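You operate a simulated robot arm through the tools that you are given. There is no shell and no other tool. Be economical: measure what you need, move in short steps, check, and stop when the job is done.

The job below is to be done with a simulated two-armed robot. You get a single attempt, and the scene is never put back.

## Task
Fetch the spanner from the top of the steel table and set it on the shelf of the steel table. Put the 12 mm clean muffler from the top of the steel table on the top of the right tool cabinet and the 8 mm clean muffler in the inside of the square green tray. Carry the blue tote with both arms and set it on the left end of the cabinet worktop. Put one of the red caps from the top of the long steel bench on the blue cover. Fetch the brass fitting from the inside of the small yellow tray and set it on the shelf of the steel table. Fetch the cloth from the top of the steel table and set it on top of the red pipe spool. Do these in any order. Set down upright: clean muffler.

The check looks at the end state, three seconds after you hand in, the way a careful person would. Anything else that was tipped, shoved, dropped, spilled or broken makes it a failure. A push-on lid holds only when it is set on centred and level and pressed home; a screw cap is set on level and turned clockwise until tight. Flat cloth is picked up by pressing the open fingertips on it (5 to 10 N) and closing them slowly along it; thin cloth reads only 2 to 8 mm in the jaws.

## Robot
Two 7-joint arms with two-finger parallel grippers on one trunk, on a base that drives. Base frame: it is fixed to the floor where the robot stands at the start and does not move with it; the origin is under the middle of the robot, x ahead of it, y to its left, z up; the surface under the hand at the start is at about z = 0.85. Lengths are in m, angles in rad, forces in N, time in s.
The left shoulder is at the start at [0.11, 0.169, 1.486], the right one opposite. With the tool pointing down near the work surface each hand reaches from about 0.4 to 0.72 m from the robot's upright axis, wherever it stands, measured 20 degrees to its own side. Places, roughly: blue cover [1, 1.25, 0.75]; blue tote (32x20x10 cm) [1, 0.1, 0.9]; brass fitting [1, 1.75, 0.75]; clean muffler [0.75, -0.25, 1]; cloth (9x6x3 cm) [1, -0.6, 0.9]; inside of the square green tray (20x16 cm) [0.66, 1.22, 0.86]; left end of the cabinet worktop [3.8, 1, 0.9]; red cap (9x9x4 cm) [0.8, 1, 0.9]; red pipe spool (9x9x11 cm) [0.8, -0.4, 0.9]; shelf of the steel table [0.8, -0.2, 0.3]; spanner (18x5x3 cm) [0.7, 0, 0.9]; top of the right tool cabinet [-0.2, -4.8, 0.9]. Payload 1.57 kg a hand.
Tool frame (each hand has its own): the origin (TCP) lies between the finger pads and is the grasp point; the fingertips stand 0.03 m ahead of it; z points along the fingers, y is the line along which they close. Largest opening 0.08 m; finger width 0.017, thickness 0.012; the body of the gripper, 0.04 by 0.082 m, starts 0.08 m behind the TCP.
Orientation is that of the tool frame in the base frame, as a unit quaternion [w, x, y, z]. With the fingers straight down and closing along the base's y, the tool's x points along the base's -x, its y along +y and its z along -z.

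## Interface
- The arms move only by the tool step_arm. It takes "left_motion", "right_motion" or both (then of equal length, played together; a hand with none holds still); each is a list of rows, each a list of 7 numbers: the shift along the tool's x, y, z in units of 40 mm (1.0 is 40 mm), then the turn, a rotation vector about the tool's x, y, z in units of 4 degrees (1.0 is 4 degrees), then the finger opening in m, from 0 to 0.08. In form: [[x, y, z, wx, wy, wz, jaw], ...]. A call has 1 to 8 rows; each row shifts and turns the commanded pose from where the row before left it, along the tool's axes as they then stand. A call with a number of a shift or a turn outside -1 to 1 is refused whole. A row lasts 0.2 s, in which the tool goes at most 0.05 m and 0.15 rad; a call with a longer step from one row to the next is refused whole, and so is a gripper value outside its range. A pose out of reach is approached as far as the arm can. The call stops where the force on the tool passes 40 N (or 10 N more than at its start, if that is more) or the arm is blocked; 0.2 s more then pass. Each finger travels about 0.072 m/s and halts on what it meets, pressing with about 33 N; the grip force reading is that of the motor and also rises with nothing between the fingers. The clock runs only during rows and for 0.2 s after the last one: add rows that do not move to give the fingers time. It gives the time, the measured TCP pose, the force on the tool (base axes), the opening and the grip force at its end, in the units of the frame above (readings bear some noise), with the torque about the TCP (base axes, N m) and any sound that the robot's microphone picked up.
- Cameras (640 x 400 px; columns grow to the right, rows downward): "scene" is now at [0.1517, -0.009, 1.6627]; the picture's right is [-0.11, -0.99, 0.00], its down [-0.81, 0.09, -0.59] and it looks along [0.58, -0.07, -0.81] (base axes); focal length 270 px, centre (320, 200). "left" rides on the left gripper at [0.072, 0.007, -0.122] in its tool frame; the picture's right is [-0.09, 1.00, 0.00], its down [-0.84, -0.08, -0.54] and it looks along [-0.54, -0.05, 0.84] (tool axes); focal length 238 px, centre (320, 200). "right" rides on the right gripper at [0.072, -0.007, -0.122] in its tool frame; the picture's right is [0.09, 1.00, 0.00], its down [-0.84, 0.08, -0.54] and it looks along [-0.54, 0.05, 0.84] (tool axes); focal length 238 px, centre (320, 200). There is no depth. A picture from a camera that has moved, and an enlarged one, comes with that camera's place and axes in the base frame and with its lens.
- get_image(camera): a new picture of that camera. No time passes.
- slide_trunk(by): slides the trunk up (or, below 0, down) by that many m; the arms and the scene camera ride with it, the base frame stays. It gives what a move gives, with no picture.
- steer(legs): drives the robot by 1 to 6 legs, each [ahead, left, turn to the left] in m, m and rad, along the robot's own axes; the way and the turn of a leg run together, so that a leg with both is an arc; at most 1.5 m and 3.142 rad a leg. The arms and the cameras ride along, it lands a little off, and it stops where it bumps. It gives what a move gives.
- head_to(pan, tilt): turns the head with the scene camera to pan (to the left, within 1.501 rad either way) and tilt (down, from -0.506 to 1.204), counted from straight ahead of the robot. It gives what a move gives.
- enlarge(camera, box): a new picture of the part [left, top, right, bottom] of that camera's present view, enlarged. No time passes.
- finish_job(): hands the job in; it is judged then, once.

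Go step by step. Nothing tells you exact positions but the pictures and the camera data: compare them with the known pose of the tool, close in by small moves and look again before you grip or let go. The budget is 196 turns and 172 pictures, counting those below and the enlarged ones. Unless the task says otherwise, let go and move clear before handing in, and close with one line.

The tools are called after "Request:" as name(argument=value, ...) on one line, values as JSON. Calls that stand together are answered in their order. step_arm: Moves the arms, as the interface text tells. Its arguments: {"type":"object","properties":{"left_motion":{"type":"array","items":{"type":"array","items":{"type":"number"}}},"right_motion":{"type":"array","items":{"type":"array","items":{"type":"number"}}}},"required":[]} The other tools are called the same way: slide_trunk (by) slides the trunk up or down; steer (legs) drives the base; head_to (pan, tilt) turns the head that bears the scene camera; get_image (camera) takes a picture; enlarge (camera, box) takes an enlarged picture of a part of a camera's view; finish_job () hands the job in.

At the start:

```text
time: 0.0
left_eef_pos: [0.7069, 0.0749, 1.1048]
left_tcp_rot: [0.0, 0.0, 1.0, 0.0]
left_wrist_force: [0.6, 0.3, -0.5]
left_ft_torque: [0.0, 0.02, -0.03]
left_finger_gap: 0.08
left_grasp_force: 0.0
right_eef_pos: [0.6032, -0.3769, 1.1582]
right_tcp_rot: [-0.001, 0.0, 1.0, 0.0]
right_wrist_force: [0.0, -0.2, -0.4]
right_ft_torque: [0.02, -0.03, 0.01]
right_finger_gap: 0.0799
right_grasp_force: 0.1
trunk travel left (down, up): [-0.8, 0.09]
robot x, y, heading: [-0.0009, 0.0013, -0.002]
head pan, tilt: [-0.112, 0.944]
```

scene: 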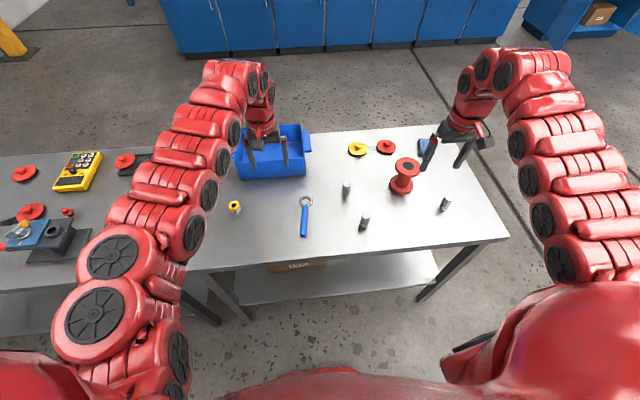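
right: 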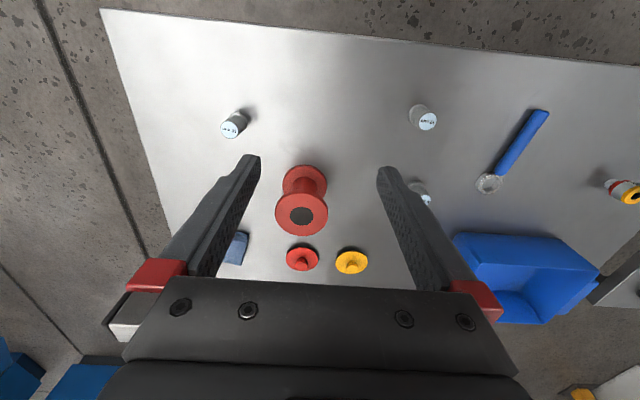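
left: 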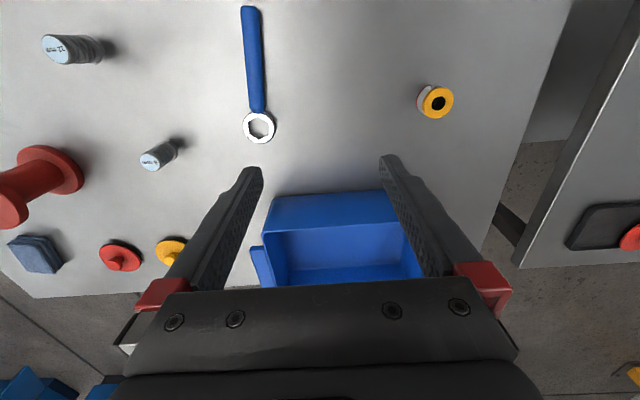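

I see the steel table with three mufflers, spool, spanner, tote, cloth and caps. I'll read the labels first and look around.

Request:
enlarge(camera="right", box=[200, 80, 460, 240])

Request:
enlarge(camera="left", box=[0, 0, 300, 190])

Request:
enlarge(camera="scene", box=[220, 120, 500, 295])

Request:
enlarge(camera="scene", box=[0, 120, 240, 270])

```text
2.46 times, centred on (330, 160) of right
camera zoom: at [0.5311, -0.3824, 1.2792], right [-0.09, 1.0, 0.0], down [0.84, 0.08, 0.54], along [0.54, 0.05, -0.84], focal length 587 px, centre (295, 298)
```

zoom: 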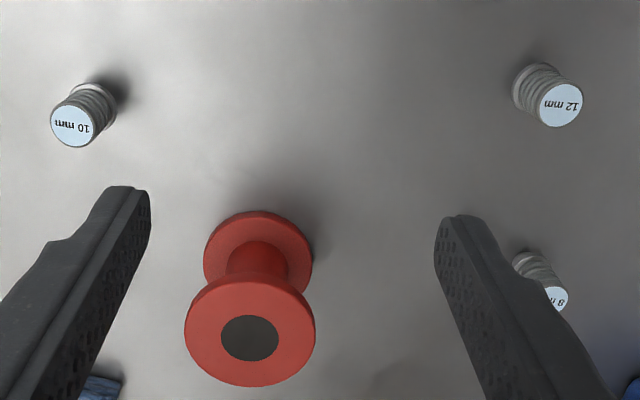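

```text
2.11 times, centred on (150, 95) of left
camera zoom: at [0.6356, 0.08, 1.2272], right [0.09, 1.0, 0.0], down [0.84, -0.08, 0.54], along [0.54, -0.05, -0.84], focal length 502 px, centre (678, 421)
```

zoom: 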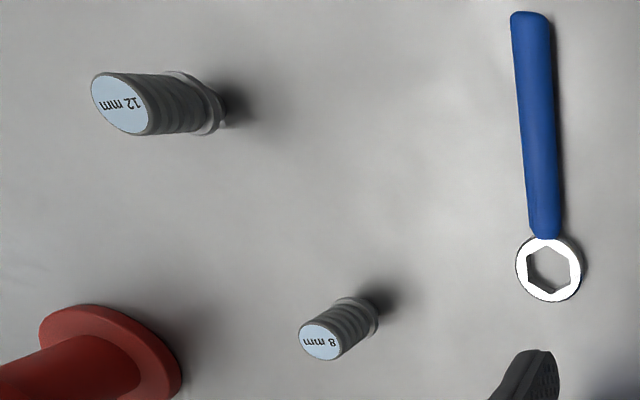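

```text
2.29 times, centred on (360, 208) of scene
camera zoom: at [0.1517, -0.009, 1.6627], right [-0.11, -0.99, 0.0], down [-0.81, 0.09, -0.59], along [0.58, -0.07, -0.81], focal length 616 px, centre (229, 183)
```

zoom: 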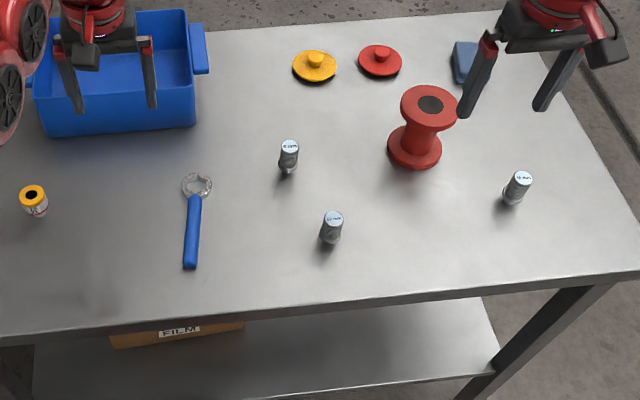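

```text
2.67 times, centred on (120, 195) of scene
camera zoom: at [0.1517, -0.009, 1.6627], right [-0.11, -0.99, 0.0], down [-0.81, 0.09, -0.59], along [0.58, -0.07, -0.81], focal length 719 px, centre (853, 213)
```

zoom: 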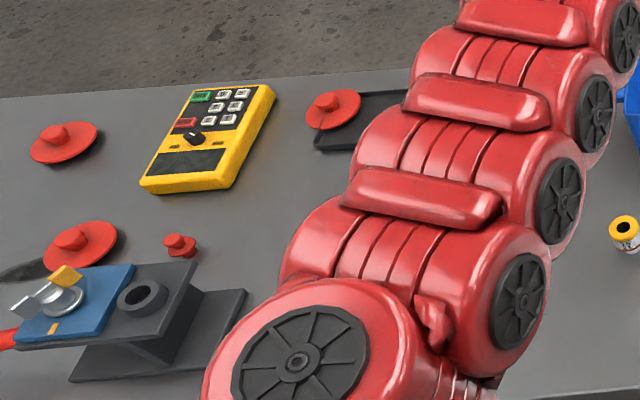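

The 12 mm is the nearer muffler, 8 mm the farther one; 10 mm stays. Now look left at the long bench, and around the room.

Request:
head_to(pan=0.9, tilt=0.8)

Request:
get_image(camera="scene")

Request:
head_to(pan=0.3, tilt=0.2)

Request:
get_image(camera="scene")

Request:
head_to(pan=-1.4, tilt=0.3)

Request:
get_image(camera="scene")

```text
time: 1.3
left_eef_pos: [0.7077, 0.0729, 1.1042]
left_tcp_rot: [0.0, 0.0, 1.0, -0.001]
left_wrist_force: [-0.4, -0.7, 0.2]
left_ft_torque: [0.01, -0.02, 0.01]
left_finger_gap: 0.0799
left_grasp_force: 0.2
right_eef_pos: [0.6032, -0.3758, 1.1566]
right_tcp_rot: [0.0, 0.0, 1.0, 0.0]
right_wrist_force: [0.4, -0.2, -0.4]
right_ft_torque: [0.0, 0.01, 0.01]
right_finger_gap: 0.0798
right_grasp_force: 0.0
trunk travel left (down, up): [-0.8, 0.09]
robot x, y, heading: [-0.0002, -0.0031, 0.0]
head pan, tilt: [0.901, 0.799]
```

```text
164 pictures are left
camera scene: at [0.1293, 0.0623, 1.6738], right [0.78, -0.62, 0.0], down [-0.45, -0.56, -0.7], along [0.43, 0.55, -0.72], focal length 270 px, centre (320, 200)
```

scene: 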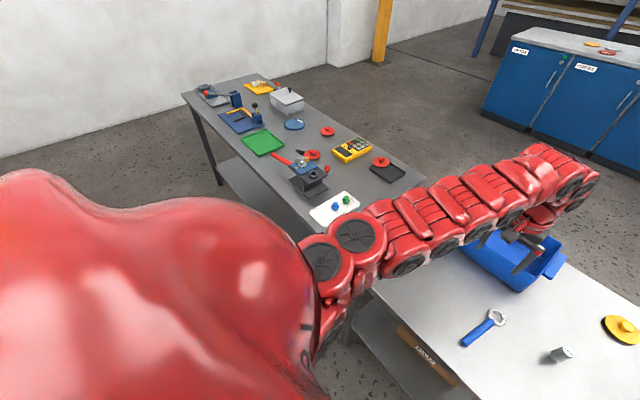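

```text
time: 2.3
left_eef_pos: [0.7077, 0.0746, 1.1043]
left_tcp_rot: [0.0, 0.0, 1.0, 0.0]
left_wrist_force: [-0.6, -0.7, 0.4]
left_ft_torque: [0.0, -0.01, 0.02]
left_finger_gap: 0.08
left_grasp_force: 0.2
right_eef_pos: [0.604, -0.3768, 1.1587]
right_tcp_rot: [0.0, 0.0, 1.0, 0.0]
right_wrist_force: [0.2, 0.6, 0.5]
right_ft_torque: [0.0, -0.02, -0.02]
right_finger_gap: 0.0801
right_grasp_force: 0.1
trunk travel left (down, up): [-0.8, 0.09]
robot x, y, heading: [0.0013, -0.0033, 0.003]
head pan, tilt: [0.3, 0.201]
```

```text
163 pictures are left
camera scene: at [0.1681, 0.0268, 1.7274], right [0.3, -0.95, 0.0], down [-0.19, -0.06, -0.98], along [0.94, 0.29, -0.2], focal length 270 px, centre (320, 200)
```

scene: 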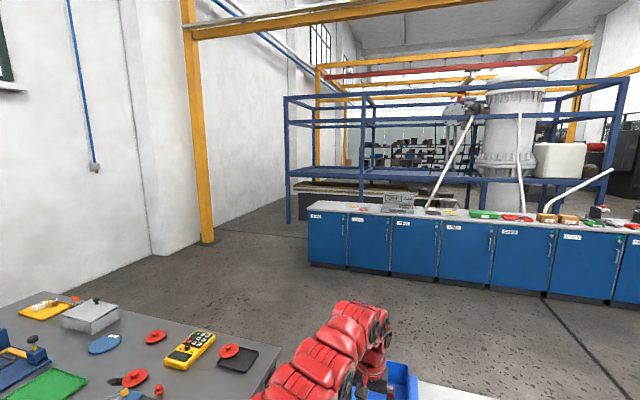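

```text
time: 4.0
left_eef_pos: [0.7075, 0.0741, 1.105]
left_tcp_rot: [0.0, 0.0, 1.0, 0.0]
left_wrist_force: [-0.2, 0.6, 0.1]
left_ft_torque: [0.03, 0.01, 0.02]
left_finger_gap: 0.0799
left_grasp_force: 0.1
right_eef_pos: [0.603, -0.3761, 1.1584]
right_tcp_rot: [0.001, 0.0, 1.0, 0.0]
right_wrist_force: [-0.1, 0.1, -1.1]
right_ft_torque: [-0.02, 0.01, -0.01]
right_finger_gap: 0.08
right_grasp_force: 0.1
trunk travel left (down, up): [-0.8, 0.09]
robot x, y, heading: [-0.0031, -0.001, -0.002]
head pan, tilt: [-1.4, 0.3]
```

```text
162 pictures are left
camera scene: at [0.0951, -0.0929, 1.7182], right [-0.99, -0.17, 0.0], down [-0.05, 0.29, -0.96], along [0.16, -0.94, -0.3], focal length 270 px, centre (320, 200)
```

scene: 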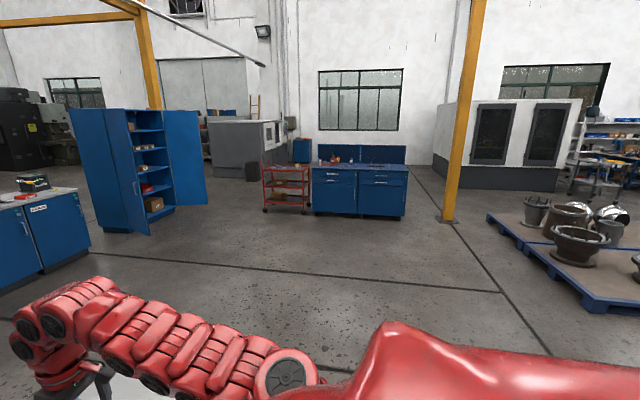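

The blue disc is the cover, and the right tool cabinet is the right-hand one far to the right. I'll edge forward a little, then pick the 8 mm muffler with the right hand and the spanner with the left.

Request:
steer(legs=[[0.12, -0.05, 0]])

Request:
head_to(pan=-0.1, tilt=0.95)

Request:
get_image(camera="scene")

Request:
get_image(camera="left")

Request:
get_image(camera="right")

```text
time: 5.3
left_eef_pos: [0.8271, 0.0261, 1.1054]
left_tcp_rot: [0.0, 0.0, 1.0, -0.001]
left_wrist_force: [0.5, -0.2, 0.8]
left_ft_torque: [-0.03, 0.0, 0.03]
left_finger_gap: 0.0801
left_grasp_force: 0.1
right_eef_pos: [0.7219, -0.4261, 1.1587]
right_tcp_rot: [0.0, 0.0, 1.0, 0.0]
right_wrist_force: [0.1, 0.3, 0.0]
right_ft_torque: [0.0, -0.04, -0.03]
right_finger_gap: 0.0802
right_grasp_force: 0.0
trunk travel left (down, up): [-0.8, 0.09]
robot x, y, heading: [0.1236, -0.0504, 0.004]
head pan, tilt: [-1.4, 0.3]
```

```text
time: 6.8
left_eef_pos: [0.8291, 0.0256, 1.1041]
left_tcp_rot: [0.0, 0.0, 1.0, 0.0]
left_wrist_force: [0.8, 0.1, -0.1]
left_ft_torque: [0.0, 0.01, 0.01]
left_finger_gap: 0.0799
left_grasp_force: 0.0
right_eef_pos: [0.7252, -0.4268, 1.1573]
right_tcp_rot: [0.0, 0.0, 1.0, 0.0]
right_wrist_force: [0.3, -0.2, 0.4]
right_ft_torque: [-0.03, -0.01, 0.01]
right_finger_gap: 0.08
right_grasp_force: 0.1
trunk travel left (down, up): [-0.8, 0.09]
robot x, y, heading: [0.1207, -0.0457, -0.002]
head pan, tilt: [-0.099, 0.949]
```

```text
161 pictures are left
camera scene: at [0.2721, -0.0577, 1.6624], right [-0.1, -0.99, 0.0], down [-0.81, 0.08, -0.58], along [0.58, -0.06, -0.81], focal length 270 px, centre (320, 200)
```

scene: 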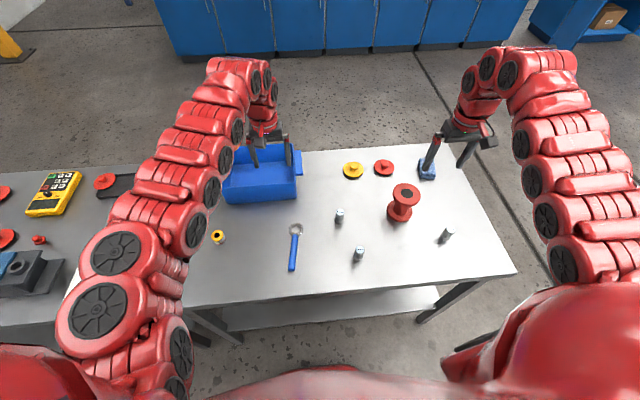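

```text
160 pictures are left
camera left: at [0.7562, 0.0305, 1.2273], right [0.09, 1.0, 0.0], down [0.84, -0.08, 0.54], along [0.54, -0.05, -0.84], focal length 238 px, centre (320, 200)
```

left: 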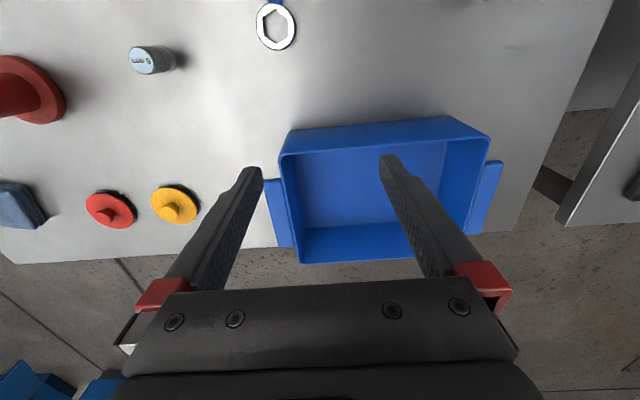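

```text
159 pictures are left
camera right: at [0.6517, -0.432, 1.2792], right [-0.09, 1.0, 0.0], down [0.84, 0.08, 0.54], along [0.54, 0.05, -0.84], focal length 238 px, centre (320, 200)
```

right: 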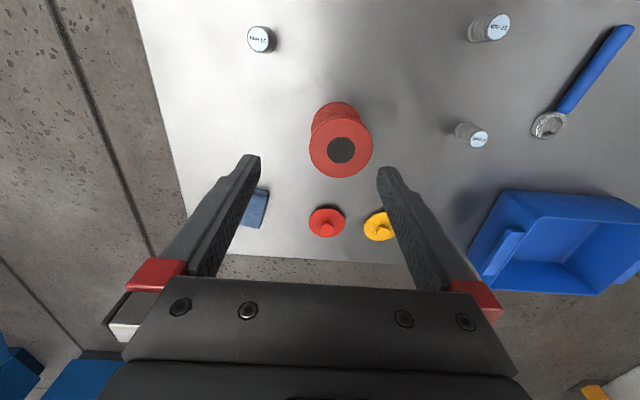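

The 8 mm muffler is near (0.752, -0.175), the spanner handle near (0.66, -0.013). Moving both hands over them.

Request:
step_arm(left_motion=[[0.58, -0.143, 0, 0, 0, 0, 0.08], [0.58, -0.143, 0, 0, 0, 0, 0.08], [0.58, -0.143, 0, 0, 0, 0, 0.08], [0.58, -0.143, 0, 0, 0, 0, 0.08], [0.58, -0.143, 0, 0, 0, 0, 0.08], [0.58, -0.143, 0, 0, 0, 0, 0.08], [0.58, -0.143, 0, 0, 0, 1, 0.08], [0, 0, 0, 0, 0, 1, 0.08]], right_motion=[[-0.1, 0.9, 0, 0, 0, 0, 0.08], [-0.1, 0.9, 0, 0, 0, 0, 0.08], [-0.1, 0.9, 0, 0, 0, 0, 0.08], [-0.1, 0.9, 0, 0, 0, 0, 0.08], [-0.1, 0.9, 0, 0, 0, 0, 0.08], [-0.1, 0.9, 0, 0, 0, 0, 0.08], [-0.1, 0.85, 0.3, 0, 0, 0, 0.08], [0, 0, 0.9, 0, 0, 0, 0.08]])

Request:
get_image(camera="right")

Request:
get_image(camera="left")

```text
time: 8.6
left_eef_pos: [0.759, 0.0088, 1.1056]
left_tcp_rot: [0.0, 0.035, 0.999, 0.001]
left_wrist_force: [-0.8, 0.9, -0.3]
left_ft_torque: [0.01, 0.0, -0.01]
left_finger_gap: 0.0799
left_grasp_force: 0.0
left hand out of reach, approached as far as the arm can: row 4, 5, 6, 7
right_eef_pos: [0.778, -0.2568, 1.122]
right_tcp_rot: [0.001, 0.001, 1.0, 0.001]
right_wrist_force: [1.2, 0.8, 0.0]
right_ft_torque: [0.04, -0.02, 0.01]
right_finger_gap: 0.0801
right_grasp_force: 0.1
right hand out of reach, approached as far as the arm can: row 1, 2, 3, 4, 6
trunk travel left (down, up): [-0.8, 0.09]
robot x, y, heading: [0.1186, -0.0487, -0.003]
head pan, tilt: [-0.099, 0.949]
```

```text
158 pictures are left
camera right: at [0.7056, -0.2627, 1.2412], right [-0.09, 1.0, 0.0], down [0.84, 0.08, 0.54], along [0.54, 0.05, -0.84], focal length 238 px, centre (320, 200)
```

right: 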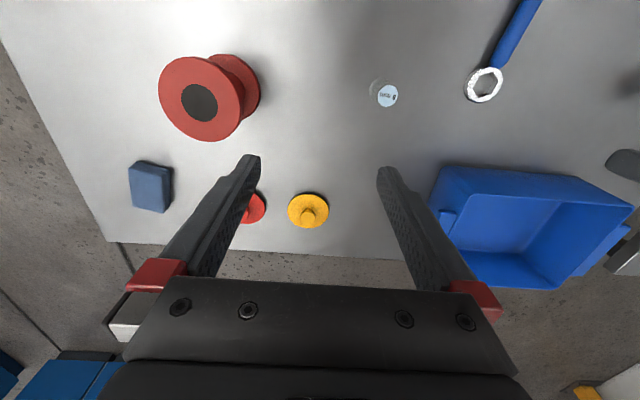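

```text
157 pictures are left
camera left: at [0.6876, 0.0177, 1.2279], right [0.16, 0.99, 0.0], down [0.83, -0.14, 0.54], along [0.54, -0.09, -0.84], focal length 238 px, centre (320, 200)
```

left: 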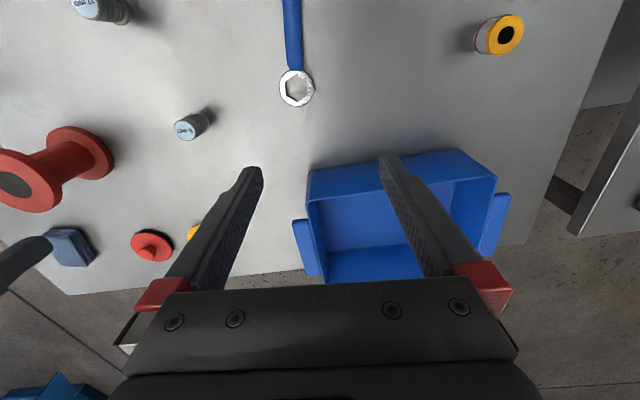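

The inward region is out of reach high up, so I'll place the robot so each target lies to its hand's own side. First the 8 mm muffler with the right hand.

Request:
steer(legs=[[0.03, 0.08, 0]])

Request:
step_arm(right_motion=[[0.5, 0, 0.3, 0, 0, 0, 0.08], [0.5, 0, 0.3, 0, 0, 0, 0.08], [0.45, 0, 0.4, 0, 0, 0, 0.08], [0, 0, 0.8, 0, 0, 0, 0.08]])

Request:
get_image(camera="right")

```text
time: 9.6
left_eef_pos: [0.7878, 0.0864, 1.1064]
left_tcp_rot: [0.001, 0.036, 0.999, 0.001]
left_wrist_force: [0.3, -0.1, -0.7]
left_ft_torque: [-0.01, 0.01, 0.03]
left_finger_gap: 0.0801
left_grasp_force: 0.0
right_eef_pos: [0.805, -0.179, 1.1204]
right_tcp_rot: [-0.001, 0.001, 1.0, 0.001]
right_wrist_force: [-0.3, -0.1, -0.3]
right_ft_torque: [0.06, -0.01, -0.02]
right_finger_gap: 0.0799
right_grasp_force: 0.0
trunk travel left (down, up): [-0.8, 0.09]
robot x, y, heading: [0.1473, 0.031, 0.001]
head pan, tilt: [-0.099, 0.949]
```

```text
time: 10.6
left_eef_pos: [0.7892, 0.0866, 1.1054]
left_tcp_rot: [0.0, 0.035, 0.999, 0.001]
left_wrist_force: [1.2, -0.6, -0.2]
left_ft_torque: [0.0, -0.01, 0.0]
left_finger_gap: 0.0799
left_grasp_force: 0.0
right_eef_pos: [0.7966, -0.18, 1.0815]
right_tcp_rot: [-0.001, 0.001, 1.0, 0.001]
right_wrist_force: [0.2, -1.0, 0.2]
right_ft_torque: [0.03, 0.04, -0.03]
right_finger_gap: 0.08
right_grasp_force: 0.0
right hand out of reach, approached as far as the arm can: row 1, 2, 3
trunk travel left (down, up): [-0.8, 0.09]
robot x, y, heading: [0.1502, 0.0322, 0.001]
head pan, tilt: [-0.099, 0.949]
```

```text
156 pictures are left
camera right: at [0.725, -0.1848, 1.2022], right [-0.09, 1.0, 0.0], down [0.84, 0.07, 0.54], along [0.54, 0.05, -0.84], focal length 238 px, centre (320, 200)
```

right: 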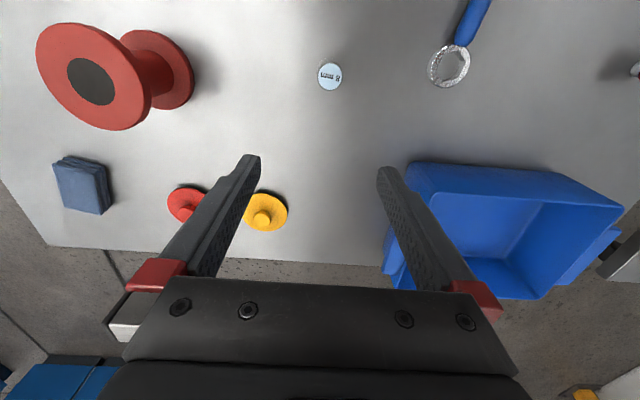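

Request:
step_arm(right_motion=[[0, 0.1, 1, 0, 0, 0, 0.08], [0, 0.1, 1, 0, 0, 0, 0.08], [0.3, 0, 0.7, 0, 0, 0, 0.08], [0.4, 0, 0, 0, 0, 0, 0.08], [0.45, 0, 0, 0, 0, 0, 0.08]])

Request:
get_image(camera="right")

```text
time: 11.8
left_eef_pos: [0.7894, 0.0859, 1.1048]
left_tcp_rot: [0.0, 0.036, 0.999, 0.001]
left_wrist_force: [-0.3, 0.5, 0.1]
left_ft_torque: [0.0, -0.02, 0.0]
left_finger_gap: 0.08
left_grasp_force: 0.1
right_eef_pos: [0.7658, -0.1723, 0.9707]
right_tcp_rot: [0.0, 0.002, 1.0, 0.001]
right_wrist_force: [0.0, -0.3, 0.5]
right_ft_torque: [0.06, -0.01, 0.03]
right_finger_gap: 0.0801
right_grasp_force: 0.1
right hand out of reach, approached as far as the arm can: row 5
trunk travel left (down, up): [-0.8, 0.09]
robot x, y, heading: [0.1508, 0.0288, -0.005]
head pan, tilt: [-0.099, 0.949]
```

```text
155 pictures are left
camera right: at [0.694, -0.1773, 1.0919], right [-0.09, 1.0, 0.0], down [0.84, 0.07, 0.54], along [0.54, 0.05, -0.84], focal length 238 px, centre (320, 200)
```

right: 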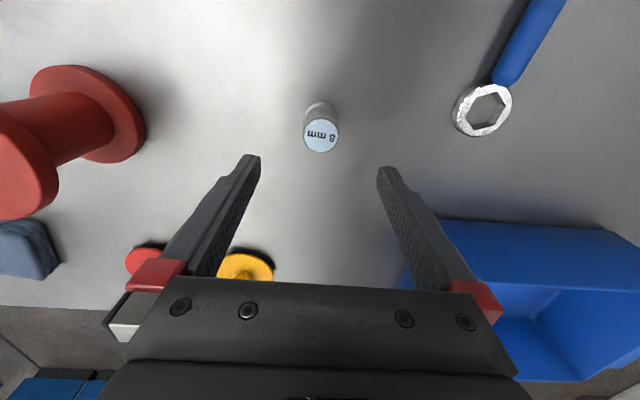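

Request:
steer(legs=[[-0.015, 0, 0]])

Request:
get_image(camera="right")

```text
time: 12.6
left_eef_pos: [0.7778, 0.088, 1.1032]
left_tcp_rot: [-0.002, 0.036, 0.999, 0.0]
left_wrist_force: [-0.1, -0.3, -0.5]
left_ft_torque: [-0.02, 0.05, -0.03]
left_finger_gap: 0.0802
left_grasp_force: 0.1
right_eef_pos: [0.7547, -0.1688, 0.9696]
right_tcp_rot: [-0.003, 0.001, 1.0, 0.0]
right_wrist_force: [0.6, -0.9, -0.6]
right_ft_torque: [-0.02, 0.01, 0.01]
right_finger_gap: 0.08
right_grasp_force: 0.1
trunk travel left (down, up): [-0.8, 0.09]
robot x, y, heading: [0.1389, 0.0289, -0.003]
head pan, tilt: [-0.099, 0.949]
```

```text
154 pictures are left
camera right: at [0.6826, -0.1751, 1.0904], right [-0.09, 1.0, 0.0], down [0.84, 0.08, 0.54], along [0.54, 0.05, -0.84], focal length 238 px, centre (320, 200)
```

right: 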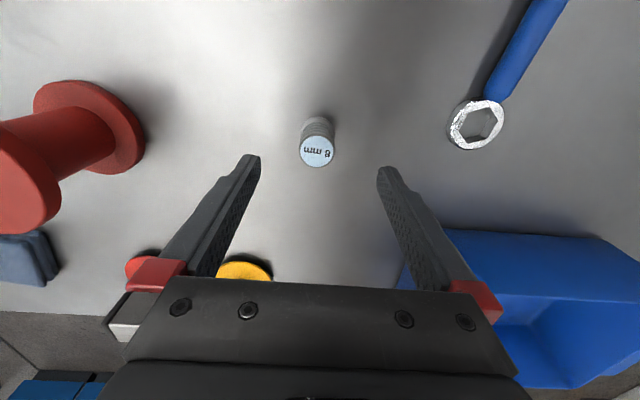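

Request:
step_arm(right_motion=[[0.05, -0.05, 1, 0, 0, 0, 0.08], [0, 0, 1, 0, 0, 0, 0.08], [0, 0, 0.05, 0, 0, 0, 0.08], [0, 0, 0, 0, 0, 0, 0.01], [0, 0, 0, 0, 0, 0, 0.01], [0, 0, 0, 0, 0, 0, 0.01], [0, 0, 0, 0, 0, 0, 0.01]])

Request:
get_image(camera="right")

```text
time: 14.2
left_eef_pos: [0.7753, 0.0857, 1.1037]
left_tcp_rot: [0.0, 0.036, 0.999, 0.0]
left_wrist_force: [-0.1, -0.5, 0.5]
left_ft_torque: [0.0, -0.01, 0.02]
left_finger_gap: 0.0801
left_grasp_force: 0.1
right_eef_pos: [0.7506, -0.1718, 0.8884]
right_tcp_rot: [-0.001, 0.001, 1.0, 0.001]
right_wrist_force: [-0.4, -0.3, 0.1]
right_ft_torque: [-0.02, 0.04, 0.02]
right_finger_gap: 0.0319
right_grasp_force: 32.9
trunk travel left (down, up): [-0.8, 0.09]
robot x, y, heading: [0.1381, 0.0319, -0.004]
head pan, tilt: [-0.099, 0.949]
```

```text
153 pictures are left
camera right: at [0.6774, -0.1777, 1.0099], right [-0.09, 1.0, 0.0], down [0.84, 0.08, 0.54], along [0.54, 0.05, -0.84], focal length 238 px, centre (320, 200)
```

right: 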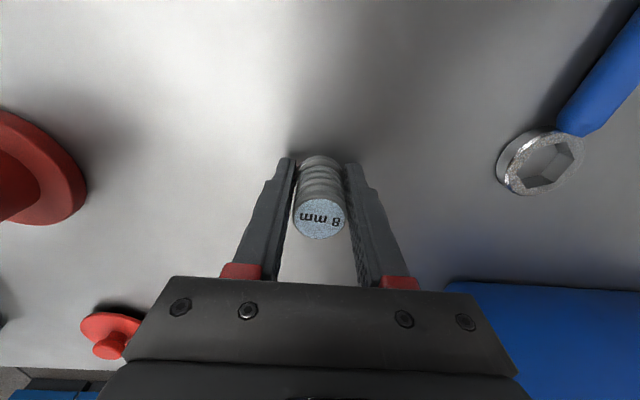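

Request:
step_arm(right_motion=[[0, 0, -1, 0, 0, 0, 0.01], [0, 0, -1, 0, 0, 0, 0.01], [-0.2, 0, -1, 0, 0, 0, 0.01], [-0.3, 0, -1, 0, 0, 0, 0.01], [-0.3, 0, -0.8, 0, 0, 0, 0.01]])

Request:
steer(legs=[[-0.08, -0.23, 0]])

Request:
get_image(camera="left")

```text
time: 15.4
left_eef_pos: [0.7741, 0.086, 1.1054]
left_tcp_rot: [0.0, 0.036, 0.999, -0.001]
left_wrist_force: [0.2, -1.5, 0.0]
left_ft_torque: [-0.02, 0.01, 0.03]
left_finger_gap: 0.08
left_grasp_force: 0.1
right_eef_pos: [0.79, -0.1728, 1.0788]
right_tcp_rot: [0.0, 0.001, 1.0, 0.0]
right_wrist_force: [0.5, -0.3, -1.9]
right_ft_torque: [0.03, 0.01, 0.0]
right_finger_gap: 0.0317
right_grasp_force: 32.5
right hand out of reach, approached as far as the arm can: row 3
trunk travel left (down, up): [-0.8, 0.09]
robot x, y, heading: [0.1324, 0.0302, -0.004]
head pan, tilt: [-0.099, 0.949]
```

```text
time: 17.2
left_eef_pos: [0.6949, -0.1404, 1.1052]
left_tcp_rot: [0.0, 0.035, 0.999, -0.001]
left_wrist_force: [-0.2, 0.3, -0.6]
left_ft_torque: [-0.01, 0.0, -0.03]
left_finger_gap: 0.0804
left_grasp_force: 0.2
right_eef_pos: [0.71, -0.4001, 1.0777]
right_tcp_rot: [0.0, 0.001, 1.0, 0.0]
right_wrist_force: [-0.1, -0.2, -0.4]
right_ft_torque: [0.01, 0.03, -0.02]
right_finger_gap: 0.0315
right_grasp_force: 32.6
trunk travel left (down, up): [-0.8, 0.09]
robot x, y, heading: [0.0581, -0.197, -0.001]
head pan, tilt: [-0.099, 0.949]
```

```text
152 pictures are left
camera left: at [0.6229, -0.1304, 1.2276], right [0.16, 0.99, 0.0], down [0.83, -0.14, 0.54], along [0.53, -0.09, -0.84], focal length 238 px, centre (320, 200)
```

left: 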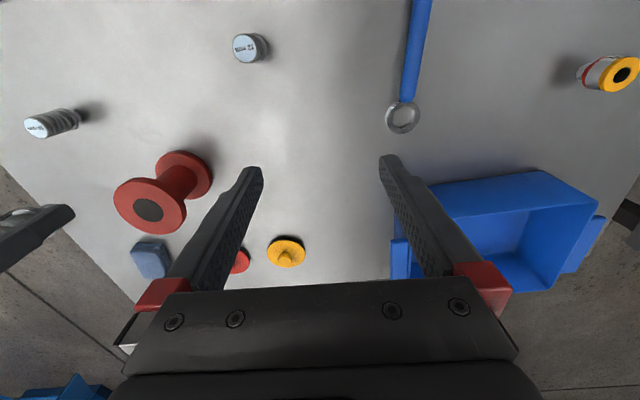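

Request:
step_arm(left_motion=[[0, 0, 0, 0, 0, 1, 0.08], [0, 0.6, 0.88, 0, 0, 0, 0.08], [0, 0.6, 0.88, 0, 0, 0, 0.08], [0.2, 0.6, 0.88, 0, 0, 0, 0.08], [0.5, 0.6, 0.88, 0, 0, 0, 0.08], [0.48, 0.6, 0.88, 0, 0, 0, 0.08]])

Request:
get_image(camera="left")

```text
time: 18.6
left_eef_pos: [0.6646, -0.0155, 0.9289]
left_tcp_rot: [0.001, 0.07, 0.998, -0.001]
left_wrist_force: [0.6, 0.7, 0.0]
left_ft_torque: [0.0, 0.02, 0.01]
left_finger_gap: 0.0797
left_grasp_force: 0.0
right_eef_pos: [0.7107, -0.3996, 1.0777]
right_tcp_rot: [-0.001, 0.001, 1.0, 0.0]
right_wrist_force: [0.3, -0.3, -0.4]
right_ft_torque: [-0.02, 0.04, 0.02]
right_finger_gap: 0.0316
right_grasp_force: 32.9
trunk travel left (down, up): [-0.8, 0.09]
robot x, y, heading: [0.0572, -0.1986, -0.003]
head pan, tilt: [-0.099, 0.949]
```

```text
151 pictures are left
camera left: at [0.5941, -0.0001, 1.0509], right [0.23, 0.97, 0.0], down [0.82, -0.19, 0.54], along [0.53, -0.13, -0.84], focal length 238 px, centre (320, 200)
```

left: 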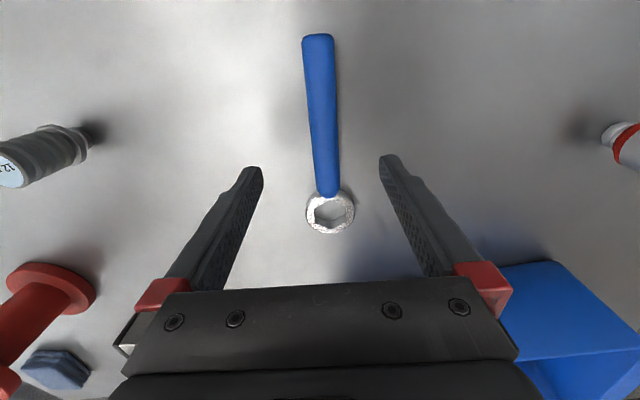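

Request:
step_arm(left_motion=[[0, 0.07, 0.6, 0, 0, 0, 0.08], [0, 0, 0.55, 0, 0, 0, 0.08], [0, 0, 0, 0, 0, 0, 0.005], [0, 0, 0, 0, 0, 0, 0.005], [0, 0, 0, 0, 0, 0, 0.005], [0, 0, 0, 0, 0, 0, 0.005]])

Request:
get_image(camera="left")

```text
time: 20.0
left_eef_pos: [0.6653, -0.0133, 0.8842]
left_tcp_rot: [0.0, 0.069, 0.998, 0.0]
left_wrist_force: [-0.7, 0.3, 3.5]
left_ft_torque: [0.02, 0.02, 0.02]
left_finger_gap: 0.0199
left_grasp_force: 32.3
right_eef_pos: [0.708, -0.3997, 1.0773]
right_tcp_rot: [-0.001, 0.001, 1.0, 0.0]
right_wrist_force: [0.3, -0.1, -0.9]
right_ft_torque: [0.03, 0.02, 0.02]
right_finger_gap: 0.0316
right_grasp_force: 33.0
trunk travel left (down, up): [-0.8, 0.09]
robot x, y, heading: [0.0491, -0.2002, -0.003]
head pan, tilt: [-0.099, 0.949]
```

```text
150 pictures are left
camera left: at [0.5942, 0.0022, 1.0059], right [0.23, 0.97, 0.0], down [0.82, -0.19, 0.54], along [0.53, -0.12, -0.84], focal length 238 px, centre (320, 200)
```

left: 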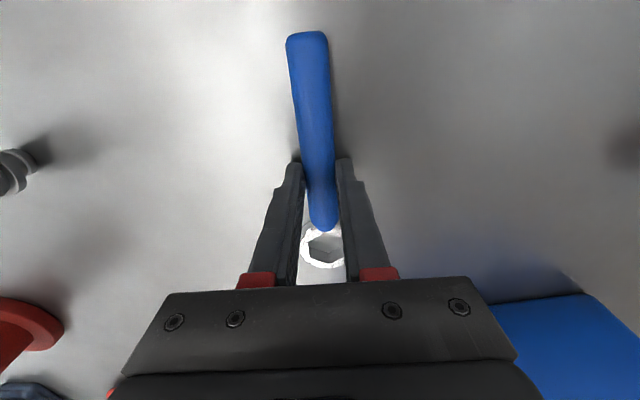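

Spanner gripped. Lift it, back off and drive left to the bench to place the 8 mm muffler in the green tray.

Request:
step_arm(left_motion=[[0, 0, -1, 0, 0, 0, 0.005], [0, 0, -1, 0, 0, 0, 0.005], [-0.3, 0, -1, 0, 0, 0, 0.005], [-0.4, 0, -1, 0, 0, 0, 0.005], [-0.4, 0, -1, 0, 0, 0, 0.005], [0, 0.3, -0.3, 0, 0, 0, 0.005]])

Request:
steer(legs=[[-0.2, 0, 0], [0, 1.3, 0], [0.2, 0.31, 0]])

Request:
head_to(pan=0, tilt=0.95)

Request:
get_image(camera="scene")

Request:
get_image(camera="right")

```text
time: 21.4
left_eef_pos: [0.7177, -0.0065, 1.0927]
left_tcp_rot: [-0.001, 0.07, 0.998, 0.0]
left_wrist_force: [0.8, -0.2, -2.3]
left_ft_torque: [-0.02, -0.03, 0.02]
left_finger_gap: 0.02
left_grasp_force: 32.7
left hand out of reach, approached as far as the arm can: row 3
right_eef_pos: [0.7097, -0.3987, 1.0781]
right_tcp_rot: [0.0, 0.001, 1.0, 0.0]
right_wrist_force: [0.7, -1.0, -0.4]
right_ft_torque: [0.0, 0.03, -0.03]
right_finger_gap: 0.0317
right_grasp_force: 33.1
trunk travel left (down, up): [-0.8, 0.09]
robot x, y, heading: [0.0533, -0.1977, -0.001]
head pan, tilt: [-0.099, 0.949]
```

```text
time: 31.1
left_eef_pos: [0.7159, 1.6015, 1.0928]
left_tcp_rot: [-0.001, 0.069, 0.998, 0.0]
left_wrist_force: [-0.6, -0.5, -2.2]
left_ft_torque: [-0.01, 0.01, -0.03]
left_finger_gap: 0.0197
left_grasp_force: 33.4
right_eef_pos: [0.7079, 1.207, 1.078]
right_tcp_rot: [-0.001, 0.0, 1.0, -0.001]
right_wrist_force: [-0.6, -0.7, -0.7]
right_ft_torque: [0.02, 0.01, 0.01]
right_finger_gap: 0.0315
right_grasp_force: 33.2
trunk travel left (down, up): [-0.8, 0.09]
robot x, y, heading: [0.0553, 1.4076, 0.0]
head pan, tilt: [-0.099, 0.949]
```

```text
time: 31.7
left_eef_pos: [0.7165, 1.6018, 1.091]
left_tcp_rot: [0.0, 0.069, 0.998, 0.0]
left_wrist_force: [0.6, 0.2, -1.3]
left_ft_torque: [-0.03, -0.02, 0.03]
left_finger_gap: 0.0199
left_grasp_force: 33.4
right_eef_pos: [0.7084, 1.2078, 1.078]
right_tcp_rot: [0.0, -0.001, 1.0, 0.0]
right_wrist_force: [0.0, -0.2, -0.6]
right_ft_torque: [-0.01, -0.01, 0.03]
right_finger_gap: 0.0312
right_grasp_force: 33.2
trunk travel left (down, up): [-0.8, 0.09]
robot x, y, heading: [0.0508, 1.4062, 0.002]
head pan, tilt: [0.0, 0.949]
```

```text
149 pictures are left
camera scene: at [0.2065, 1.4082, 1.6622], right [0.0, -1.0, 0.0], down [-0.81, 0.0, -0.58], along [0.58, 0.0, -0.81], focal length 270 px, centre (320, 200)
```

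scene: 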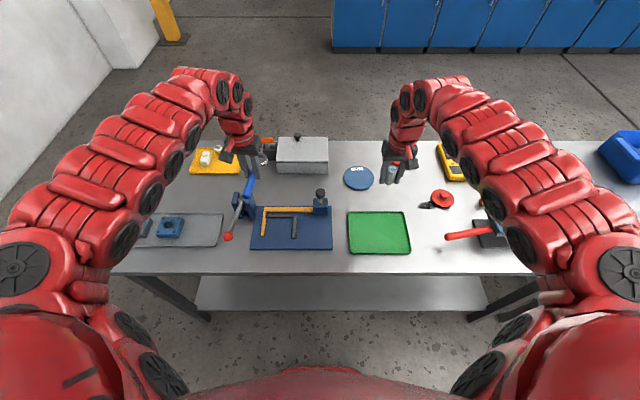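

```text
148 pictures are left
camera right: at [0.6369, 1.2028, 1.199], right [-0.09, 1.0, 0.0], down [0.84, 0.08, 0.54], along [0.54, 0.05, -0.84], focal length 238 px, centre (320, 200)
```

right: 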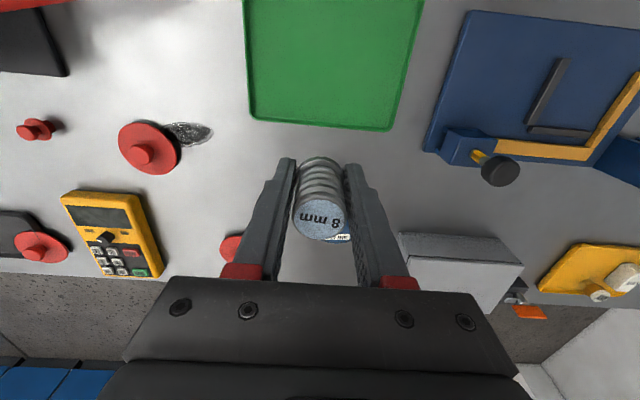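

Request:
step_arm(right_motion=[[0, 0, 1, 0, 0, 0, 0.01], [0, 0, 1, 0, 0, 0, 0.01], [0.2, 0, 1, 0, 0, 0, 0.01], [0.7, 0, 0.4, 0, 0, 0, 0.01], [0.1, 0, 0, 0, 0, 0, 0.01]])

Request:
get_image(camera="right")

Request:
enlarge(camera="scene", box=[160, 120, 520, 290])

```text
time: 32.9
left_eef_pos: [0.7158, 1.6017, 1.0924]
left_tcp_rot: [0.0, 0.069, 0.998, 0.0]
left_wrist_force: [0.3, 0.3, -1.7]
left_ft_torque: [0.0, 0.02, 0.01]
left_finger_gap: 0.02
left_grasp_force: 33.1
right_eef_pos: [0.6678, 1.2092, 0.9415]
right_tcp_rot: [-0.001, 0.0, 1.0, 0.0]
right_wrist_force: [-0.4, -0.3, -1.2]
right_ft_torque: [0.02, 0.04, -0.02]
right_finger_gap: 0.0315
right_grasp_force: 33.3
trunk travel left (down, up): [-0.8, 0.09]
robot x, y, heading: [0.0583, 1.4117, 0.0]
head pan, tilt: [0.0, 0.949]
```

```text
147 pictures are left
camera right: at [0.5962, 1.2029, 1.0627], right [-0.09, 1.0, 0.0], down [0.84, 0.08, 0.54], along [0.54, 0.05, -0.84], focal length 238 px, centre (320, 200)
```

right: 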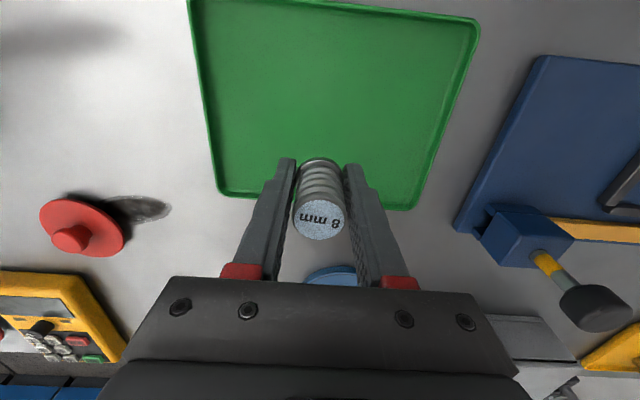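

```text
1.78 times, centred on (340, 205) of scene
camera zoom: at [0.2064, 1.408, 1.6622], right [0.0, -1.0, 0.0], down [-0.81, 0.0, -0.58], along [0.58, 0.0, -0.81], focal length 480 px, centre (284, 191)
```

zoom: 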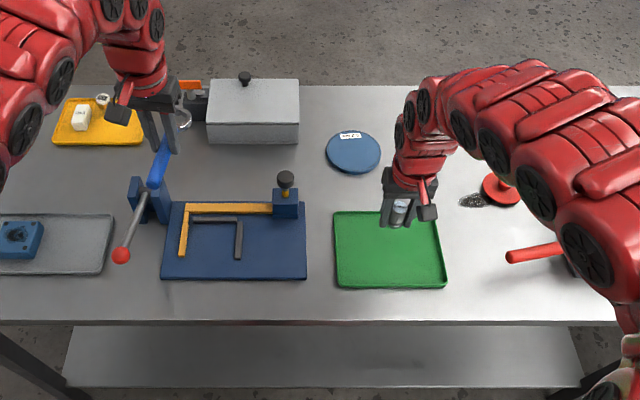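

Request:
step_arm(right_motion=[[0.1, 0, 0.5, 0, 0, 0, 0.01], [0, 0, 0.4, 0, 0, 0, 0.01], [0, 0, 0.12, 0, 0, 0, 0.01], [0, 0, 0.08, 0, 0, 0, 0.01], [0, 0, 0.06, 0, 0, 0, 0.01]])

Request:
get_image(camera="right")

```text
time: 34.1
left_eef_pos: [0.7171, 1.6013, 1.0927]
left_tcp_rot: [0.0, 0.069, 0.998, 0.001]
left_wrist_force: [-0.2, 0.5, -2.1]
left_ft_torque: [-0.01, -0.01, -0.01]
left_finger_gap: 0.0199
left_grasp_force: 32.9
right_eef_pos: [0.6653, 1.208, 0.8938]
right_tcp_rot: [-0.001, -0.001, 1.0, -0.001]
right_wrist_force: [-0.2, 0.6, -1.7]
right_ft_torque: [-0.02, 0.02, 0.01]
right_finger_gap: 0.0315
right_grasp_force: 33.2
trunk travel left (down, up): [-0.8, 0.09]
robot x, y, heading: [0.0508, 1.4109, 0.001]
head pan, tilt: [0.0, 0.949]
```

```text
145 pictures are left
camera right: at [0.5926, 1.2025, 1.0167], right [-0.09, 1.0, 0.0], down [0.84, 0.08, 0.54], along [0.54, 0.05, -0.84], focal length 238 px, centre (320, 200)
```

right: 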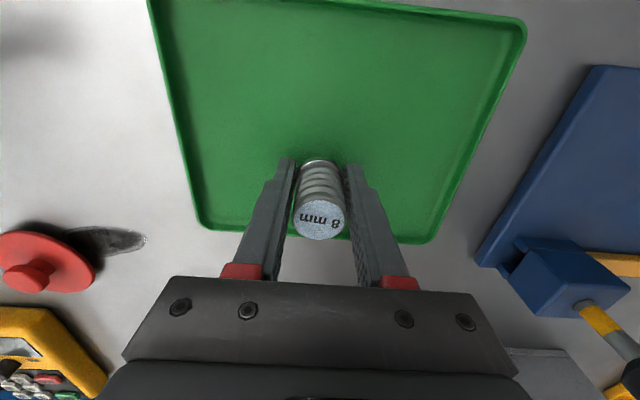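

Request:
step_arm(right_motion=[[0, 0, 0.05, 0, 0, 0, 0.01], [0, 0, 0.03, 0, 0, 0, 0.01]])

```text
time: 34.7
left_eef_pos: [0.7168, 1.6016, 1.0923]
left_tcp_rot: [0.001, 0.069, 0.998, 0.0]
left_wrist_force: [-0.3, 0.1, -2.4]
left_ft_torque: [-0.01, 0.0, 0.01]
left_finger_gap: 0.0199
left_grasp_force: 33.4
right_eef_pos: [0.6644, 1.2079, 0.8915]
right_tcp_rot: [-0.002, -0.001, 1.0, 0.0]
right_wrist_force: [0.1, 0.5, 0.1]
right_ft_torque: [-0.02, 0.0, 0.02]
right_finger_gap: 0.0315
right_grasp_force: 33.2
trunk travel left (down, up): [-0.8, 0.09]
robot x, y, heading: [0.0558, 1.4059, -0.003]
head pan, tilt: [0.0, 0.949]
```

Request:
step_arm(right_motion=[[0, 0, 0.03, 0, 0, 0, 0.01], [0, 0, 0.03, 0, 0, 0, 0.01]])

```text
time: 35.3
left_eef_pos: [0.7151, 1.6017, 1.0937]
left_tcp_rot: [0.0, 0.068, 0.998, 0.001]
left_wrist_force: [0.2, 0.2, -3.4]
left_ft_torque: [0.02, 0.02, 0.02]
left_finger_gap: 0.02
left_grasp_force: 33.5
right_eef_pos: [0.6641, 1.2082, 0.8924]
right_tcp_rot: [0.002, 0.0, 1.0, 0.001]
right_wrist_force: [1.0, -0.3, 21.9]
right_ft_torque: [0.01, -0.1, 0.01]
right_finger_gap: 0.0315
right_grasp_force: 33.1
trunk travel left (down, up): [-0.8, 0.09]
robot x, y, heading: [0.0525, 1.4094, 0.002]
head pan, tilt: [0.0, 0.949]
```

Contact with the tray floor. Back off a hair, then open gently and rise.

Request:
step_arm(right_motion=[[0, 0, -0.03, 0, 0, 0, 0.01], [0, 0, 0, 0, 0, 0, 0.04], [0, 0, 0, 0, 0, 0, 0.06], [0, 0, 0, 0, 0, 0, 0.07], [0, 0, -0.5, 0, 0, 0, 0.07], [0, 0, -1, 0, 0, 0, 0.07], [0, 0, -1, 0, 0, 0, 0.07]])

Request:
get_image(camera="right")

```text
time: 36.9
left_eef_pos: [0.7149, 1.6023, 1.093]
left_tcp_rot: [0.0, 0.069, 0.998, 0.0]
left_wrist_force: [-0.3, -0.5, -1.4]
left_ft_torque: [0.03, 0.01, 0.01]
left_finger_gap: 0.0196
left_grasp_force: 32.8
right_eef_pos: [0.6743, 1.2073, 0.9845]
right_tcp_rot: [-0.002, -0.001, 1.0, 0.001]
right_wrist_force: [-0.3, -0.3, 0.2]
right_ft_torque: [-0.03, -0.03, 0.01]
right_finger_gap: 0.0701
right_grasp_force: 0.2
right hand out of reach, approached as far as the arm can: row 6, 7
trunk travel left (down, up): [-0.8, 0.09]
robot x, y, heading: [0.0524, 1.4042, 0.003]
head pan, tilt: [0.0, 0.949]
```

```text
144 pictures are left
camera right: at [0.6031, 1.2019, 1.1057], right [-0.09, 1.0, 0.0], down [0.84, 0.08, 0.54], along [0.54, 0.05, -0.84], focal length 238 px, centre (320, 200)
```

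right: 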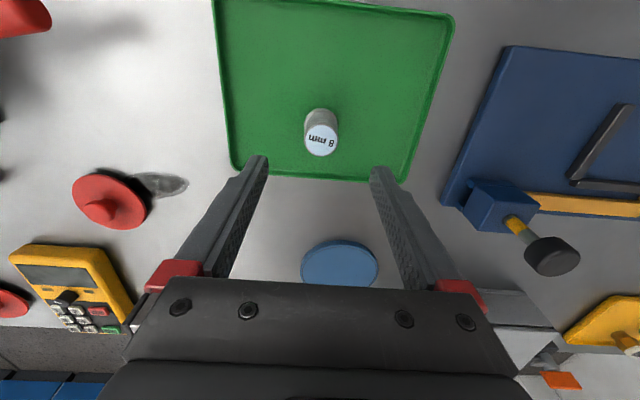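

Request:
enlarge(camera="right", box=[0, 130, 240, 280])

Request:
head_to(pan=-0.5, tilt=0.85)

Request:
get_image(camera="scene")

```text
2.67 times, centred on (120, 205) of right
camera zoom: at [0.6031, 1.2019, 1.1057], right [-0.09, 1.0, 0.0], down [0.84, 0.08, 0.54], along [0.54, 0.05, -0.84], focal length 636 px, centre (853, 187)
```

zoom: 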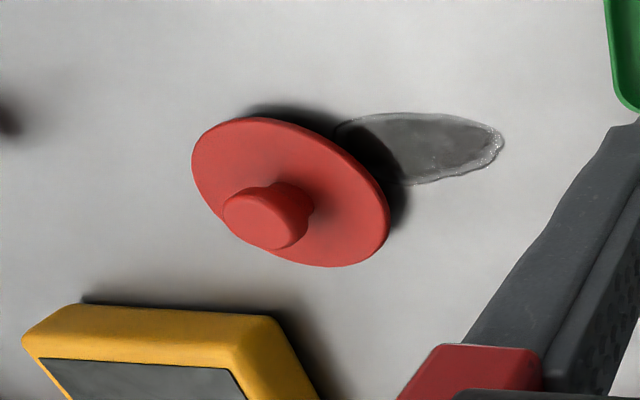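

```text
time: 37.9
left_eef_pos: [0.7155, 1.6016, 1.0924]
left_tcp_rot: [0.0, 0.069, 0.998, 0.0]
left_wrist_force: [0.0, 0.5, -2.3]
left_ft_torque: [-0.01, -0.01, -0.02]
left_finger_gap: 0.0199
left_grasp_force: 33.2
right_eef_pos: [0.6758, 1.2072, 0.9825]
right_tcp_rot: [-0.002, 0.0, 1.0, 0.0]
right_wrist_force: [-0.4, 0.1, -0.6]
right_ft_torque: [0.01, 0.0, -0.02]
right_finger_gap: 0.0699
right_grasp_force: 0.1
trunk travel left (down, up): [-0.8, 0.09]
robot x, y, heading: [0.0531, 1.4057, 0.006]
head pan, tilt: [-0.499, 0.85]
```

```text
142 pictures are left
camera scene: at [0.2019, 1.37, 1.6698], right [-0.48, -0.88, 0.0], down [-0.66, 0.36, -0.66], along [0.58, -0.31, -0.75], focal length 270 px, centre (320, 200)
```

scene: 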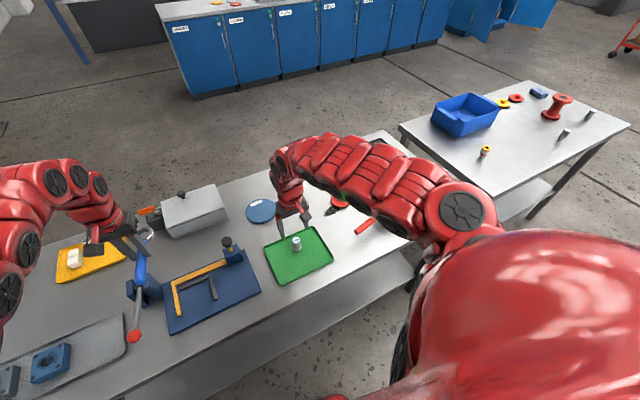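

Request:
get_image(camera="left")

Request:
step_arm(right_motion=[[-0.3, 0, -1, 0, 0, 0, 0.07], [-0.4, 0, -1, 0, 0, 0, 0.07], [-0.4, 0, -1, 0, 0, 0, 0.07]])

```text
141 pictures are left
camera left: at [0.6455, 1.6165, 1.2149], right [0.23, 0.97, 0.0], down [0.82, -0.19, 0.54], along [0.53, -0.12, -0.84], focal length 238 px, centre (320, 200)
```

left: 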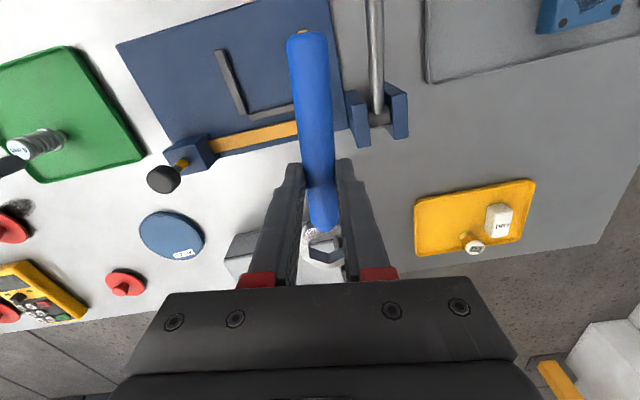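

```text
time: 38.7
left_eef_pos: [0.7164, 1.6014, 1.092]
left_tcp_rot: [0.0, 0.068, 0.998, 0.001]
left_wrist_force: [0.2, -0.2, -1.5]
left_ft_torque: [0.0, 0.0, 0.01]
left_finger_gap: 0.0196
left_grasp_force: 33.6
right_eef_pos: [0.7198, 1.2074, 1.1023]
right_tcp_rot: [-0.001, 0.0, 1.0, -0.001]
right_wrist_force: [-1.0, 1.1, 0.2]
right_ft_torque: [-0.01, 0.0, 0.01]
right_finger_gap: 0.0702
right_grasp_force: 0.1
trunk travel left (down, up): [-0.8, 0.09]
robot x, y, heading: [0.0537, 1.4122, 0.008]
head pan, tilt: [-0.499, 0.85]
```

Cap B (0.97, 1.085), cover (0.876, 1.26) and brass (1.03, 1.83) are all near the bench's back edge, so I'll go round the right end of the steel table and work from behind.

Request:
steer(legs=[[-0.35, 0, 0], [0, -1.5, 0], [0, -1.31, 0], [1.5, 0, 0], [1.1, 0, 0]])

Request:
head_to(pan=0.3, tilt=0.4)

Request:
get_image(camera="scene")

```text
time: 66.5
left_eef_pos: [2.9529, -1.2625, 1.0926]
left_tcp_rot: [-0.001, 0.078, 0.997, 0.001]
left_wrist_force: [0.8, 0.4, -2.4]
left_ft_torque: [-0.03, 0.02, -0.02]
left_finger_gap: 0.0195
left_grasp_force: 33.1
right_eef_pos: [2.9476, -1.6568, 1.1035]
right_tcp_rot: [-0.001, 0.01, 1.0, 0.0]
right_wrist_force: [-0.5, -0.1, -0.1]
right_ft_torque: [-0.03, 0.0, -0.03]
right_finger_gap: 0.0699
right_grasp_force: 0.1
trunk travel left (down, up): [-0.8, 0.09]
robot x, y, heading: [2.2861, -1.4447, -0.018]
head pan, tilt: [-0.499, 0.85]
```

```text
time: 67.6
left_eef_pos: [2.9528, -1.2622, 1.0915]
left_tcp_rot: [0.0, 0.078, 0.997, -0.001]
left_wrist_force: [0.3, 0.9, -2.5]
left_ft_torque: [0.0, -0.02, -0.01]
left_finger_gap: 0.0197
left_grasp_force: 33.2
right_eef_pos: [2.9496, -1.6575, 1.1045]
right_tcp_rot: [-0.001, 0.01, 1.0, -0.001]
right_wrist_force: [-0.3, 0.1, 0.8]
right_ft_torque: [-0.01, -0.02, -0.02]
right_finger_gap: 0.0699
right_grasp_force: 0.1
trunk travel left (down, up): [-0.8, 0.09]
robot x, y, heading: [2.2874, -1.4409, -0.02]
head pan, tilt: [0.3, 0.4]
```

```text
140 pictures are left
camera scene: at [2.4546, -1.4201, 1.7089], right [0.28, -0.96, 0.0], down [-0.37, -0.11, -0.92], along [0.88, 0.26, -0.39], focal length 270 px, centre (320, 200)
```

scene: 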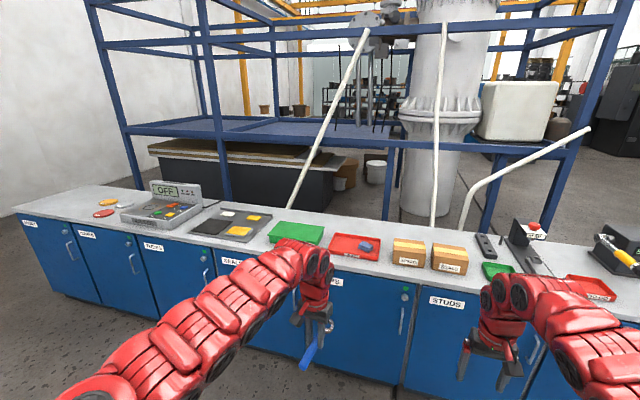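

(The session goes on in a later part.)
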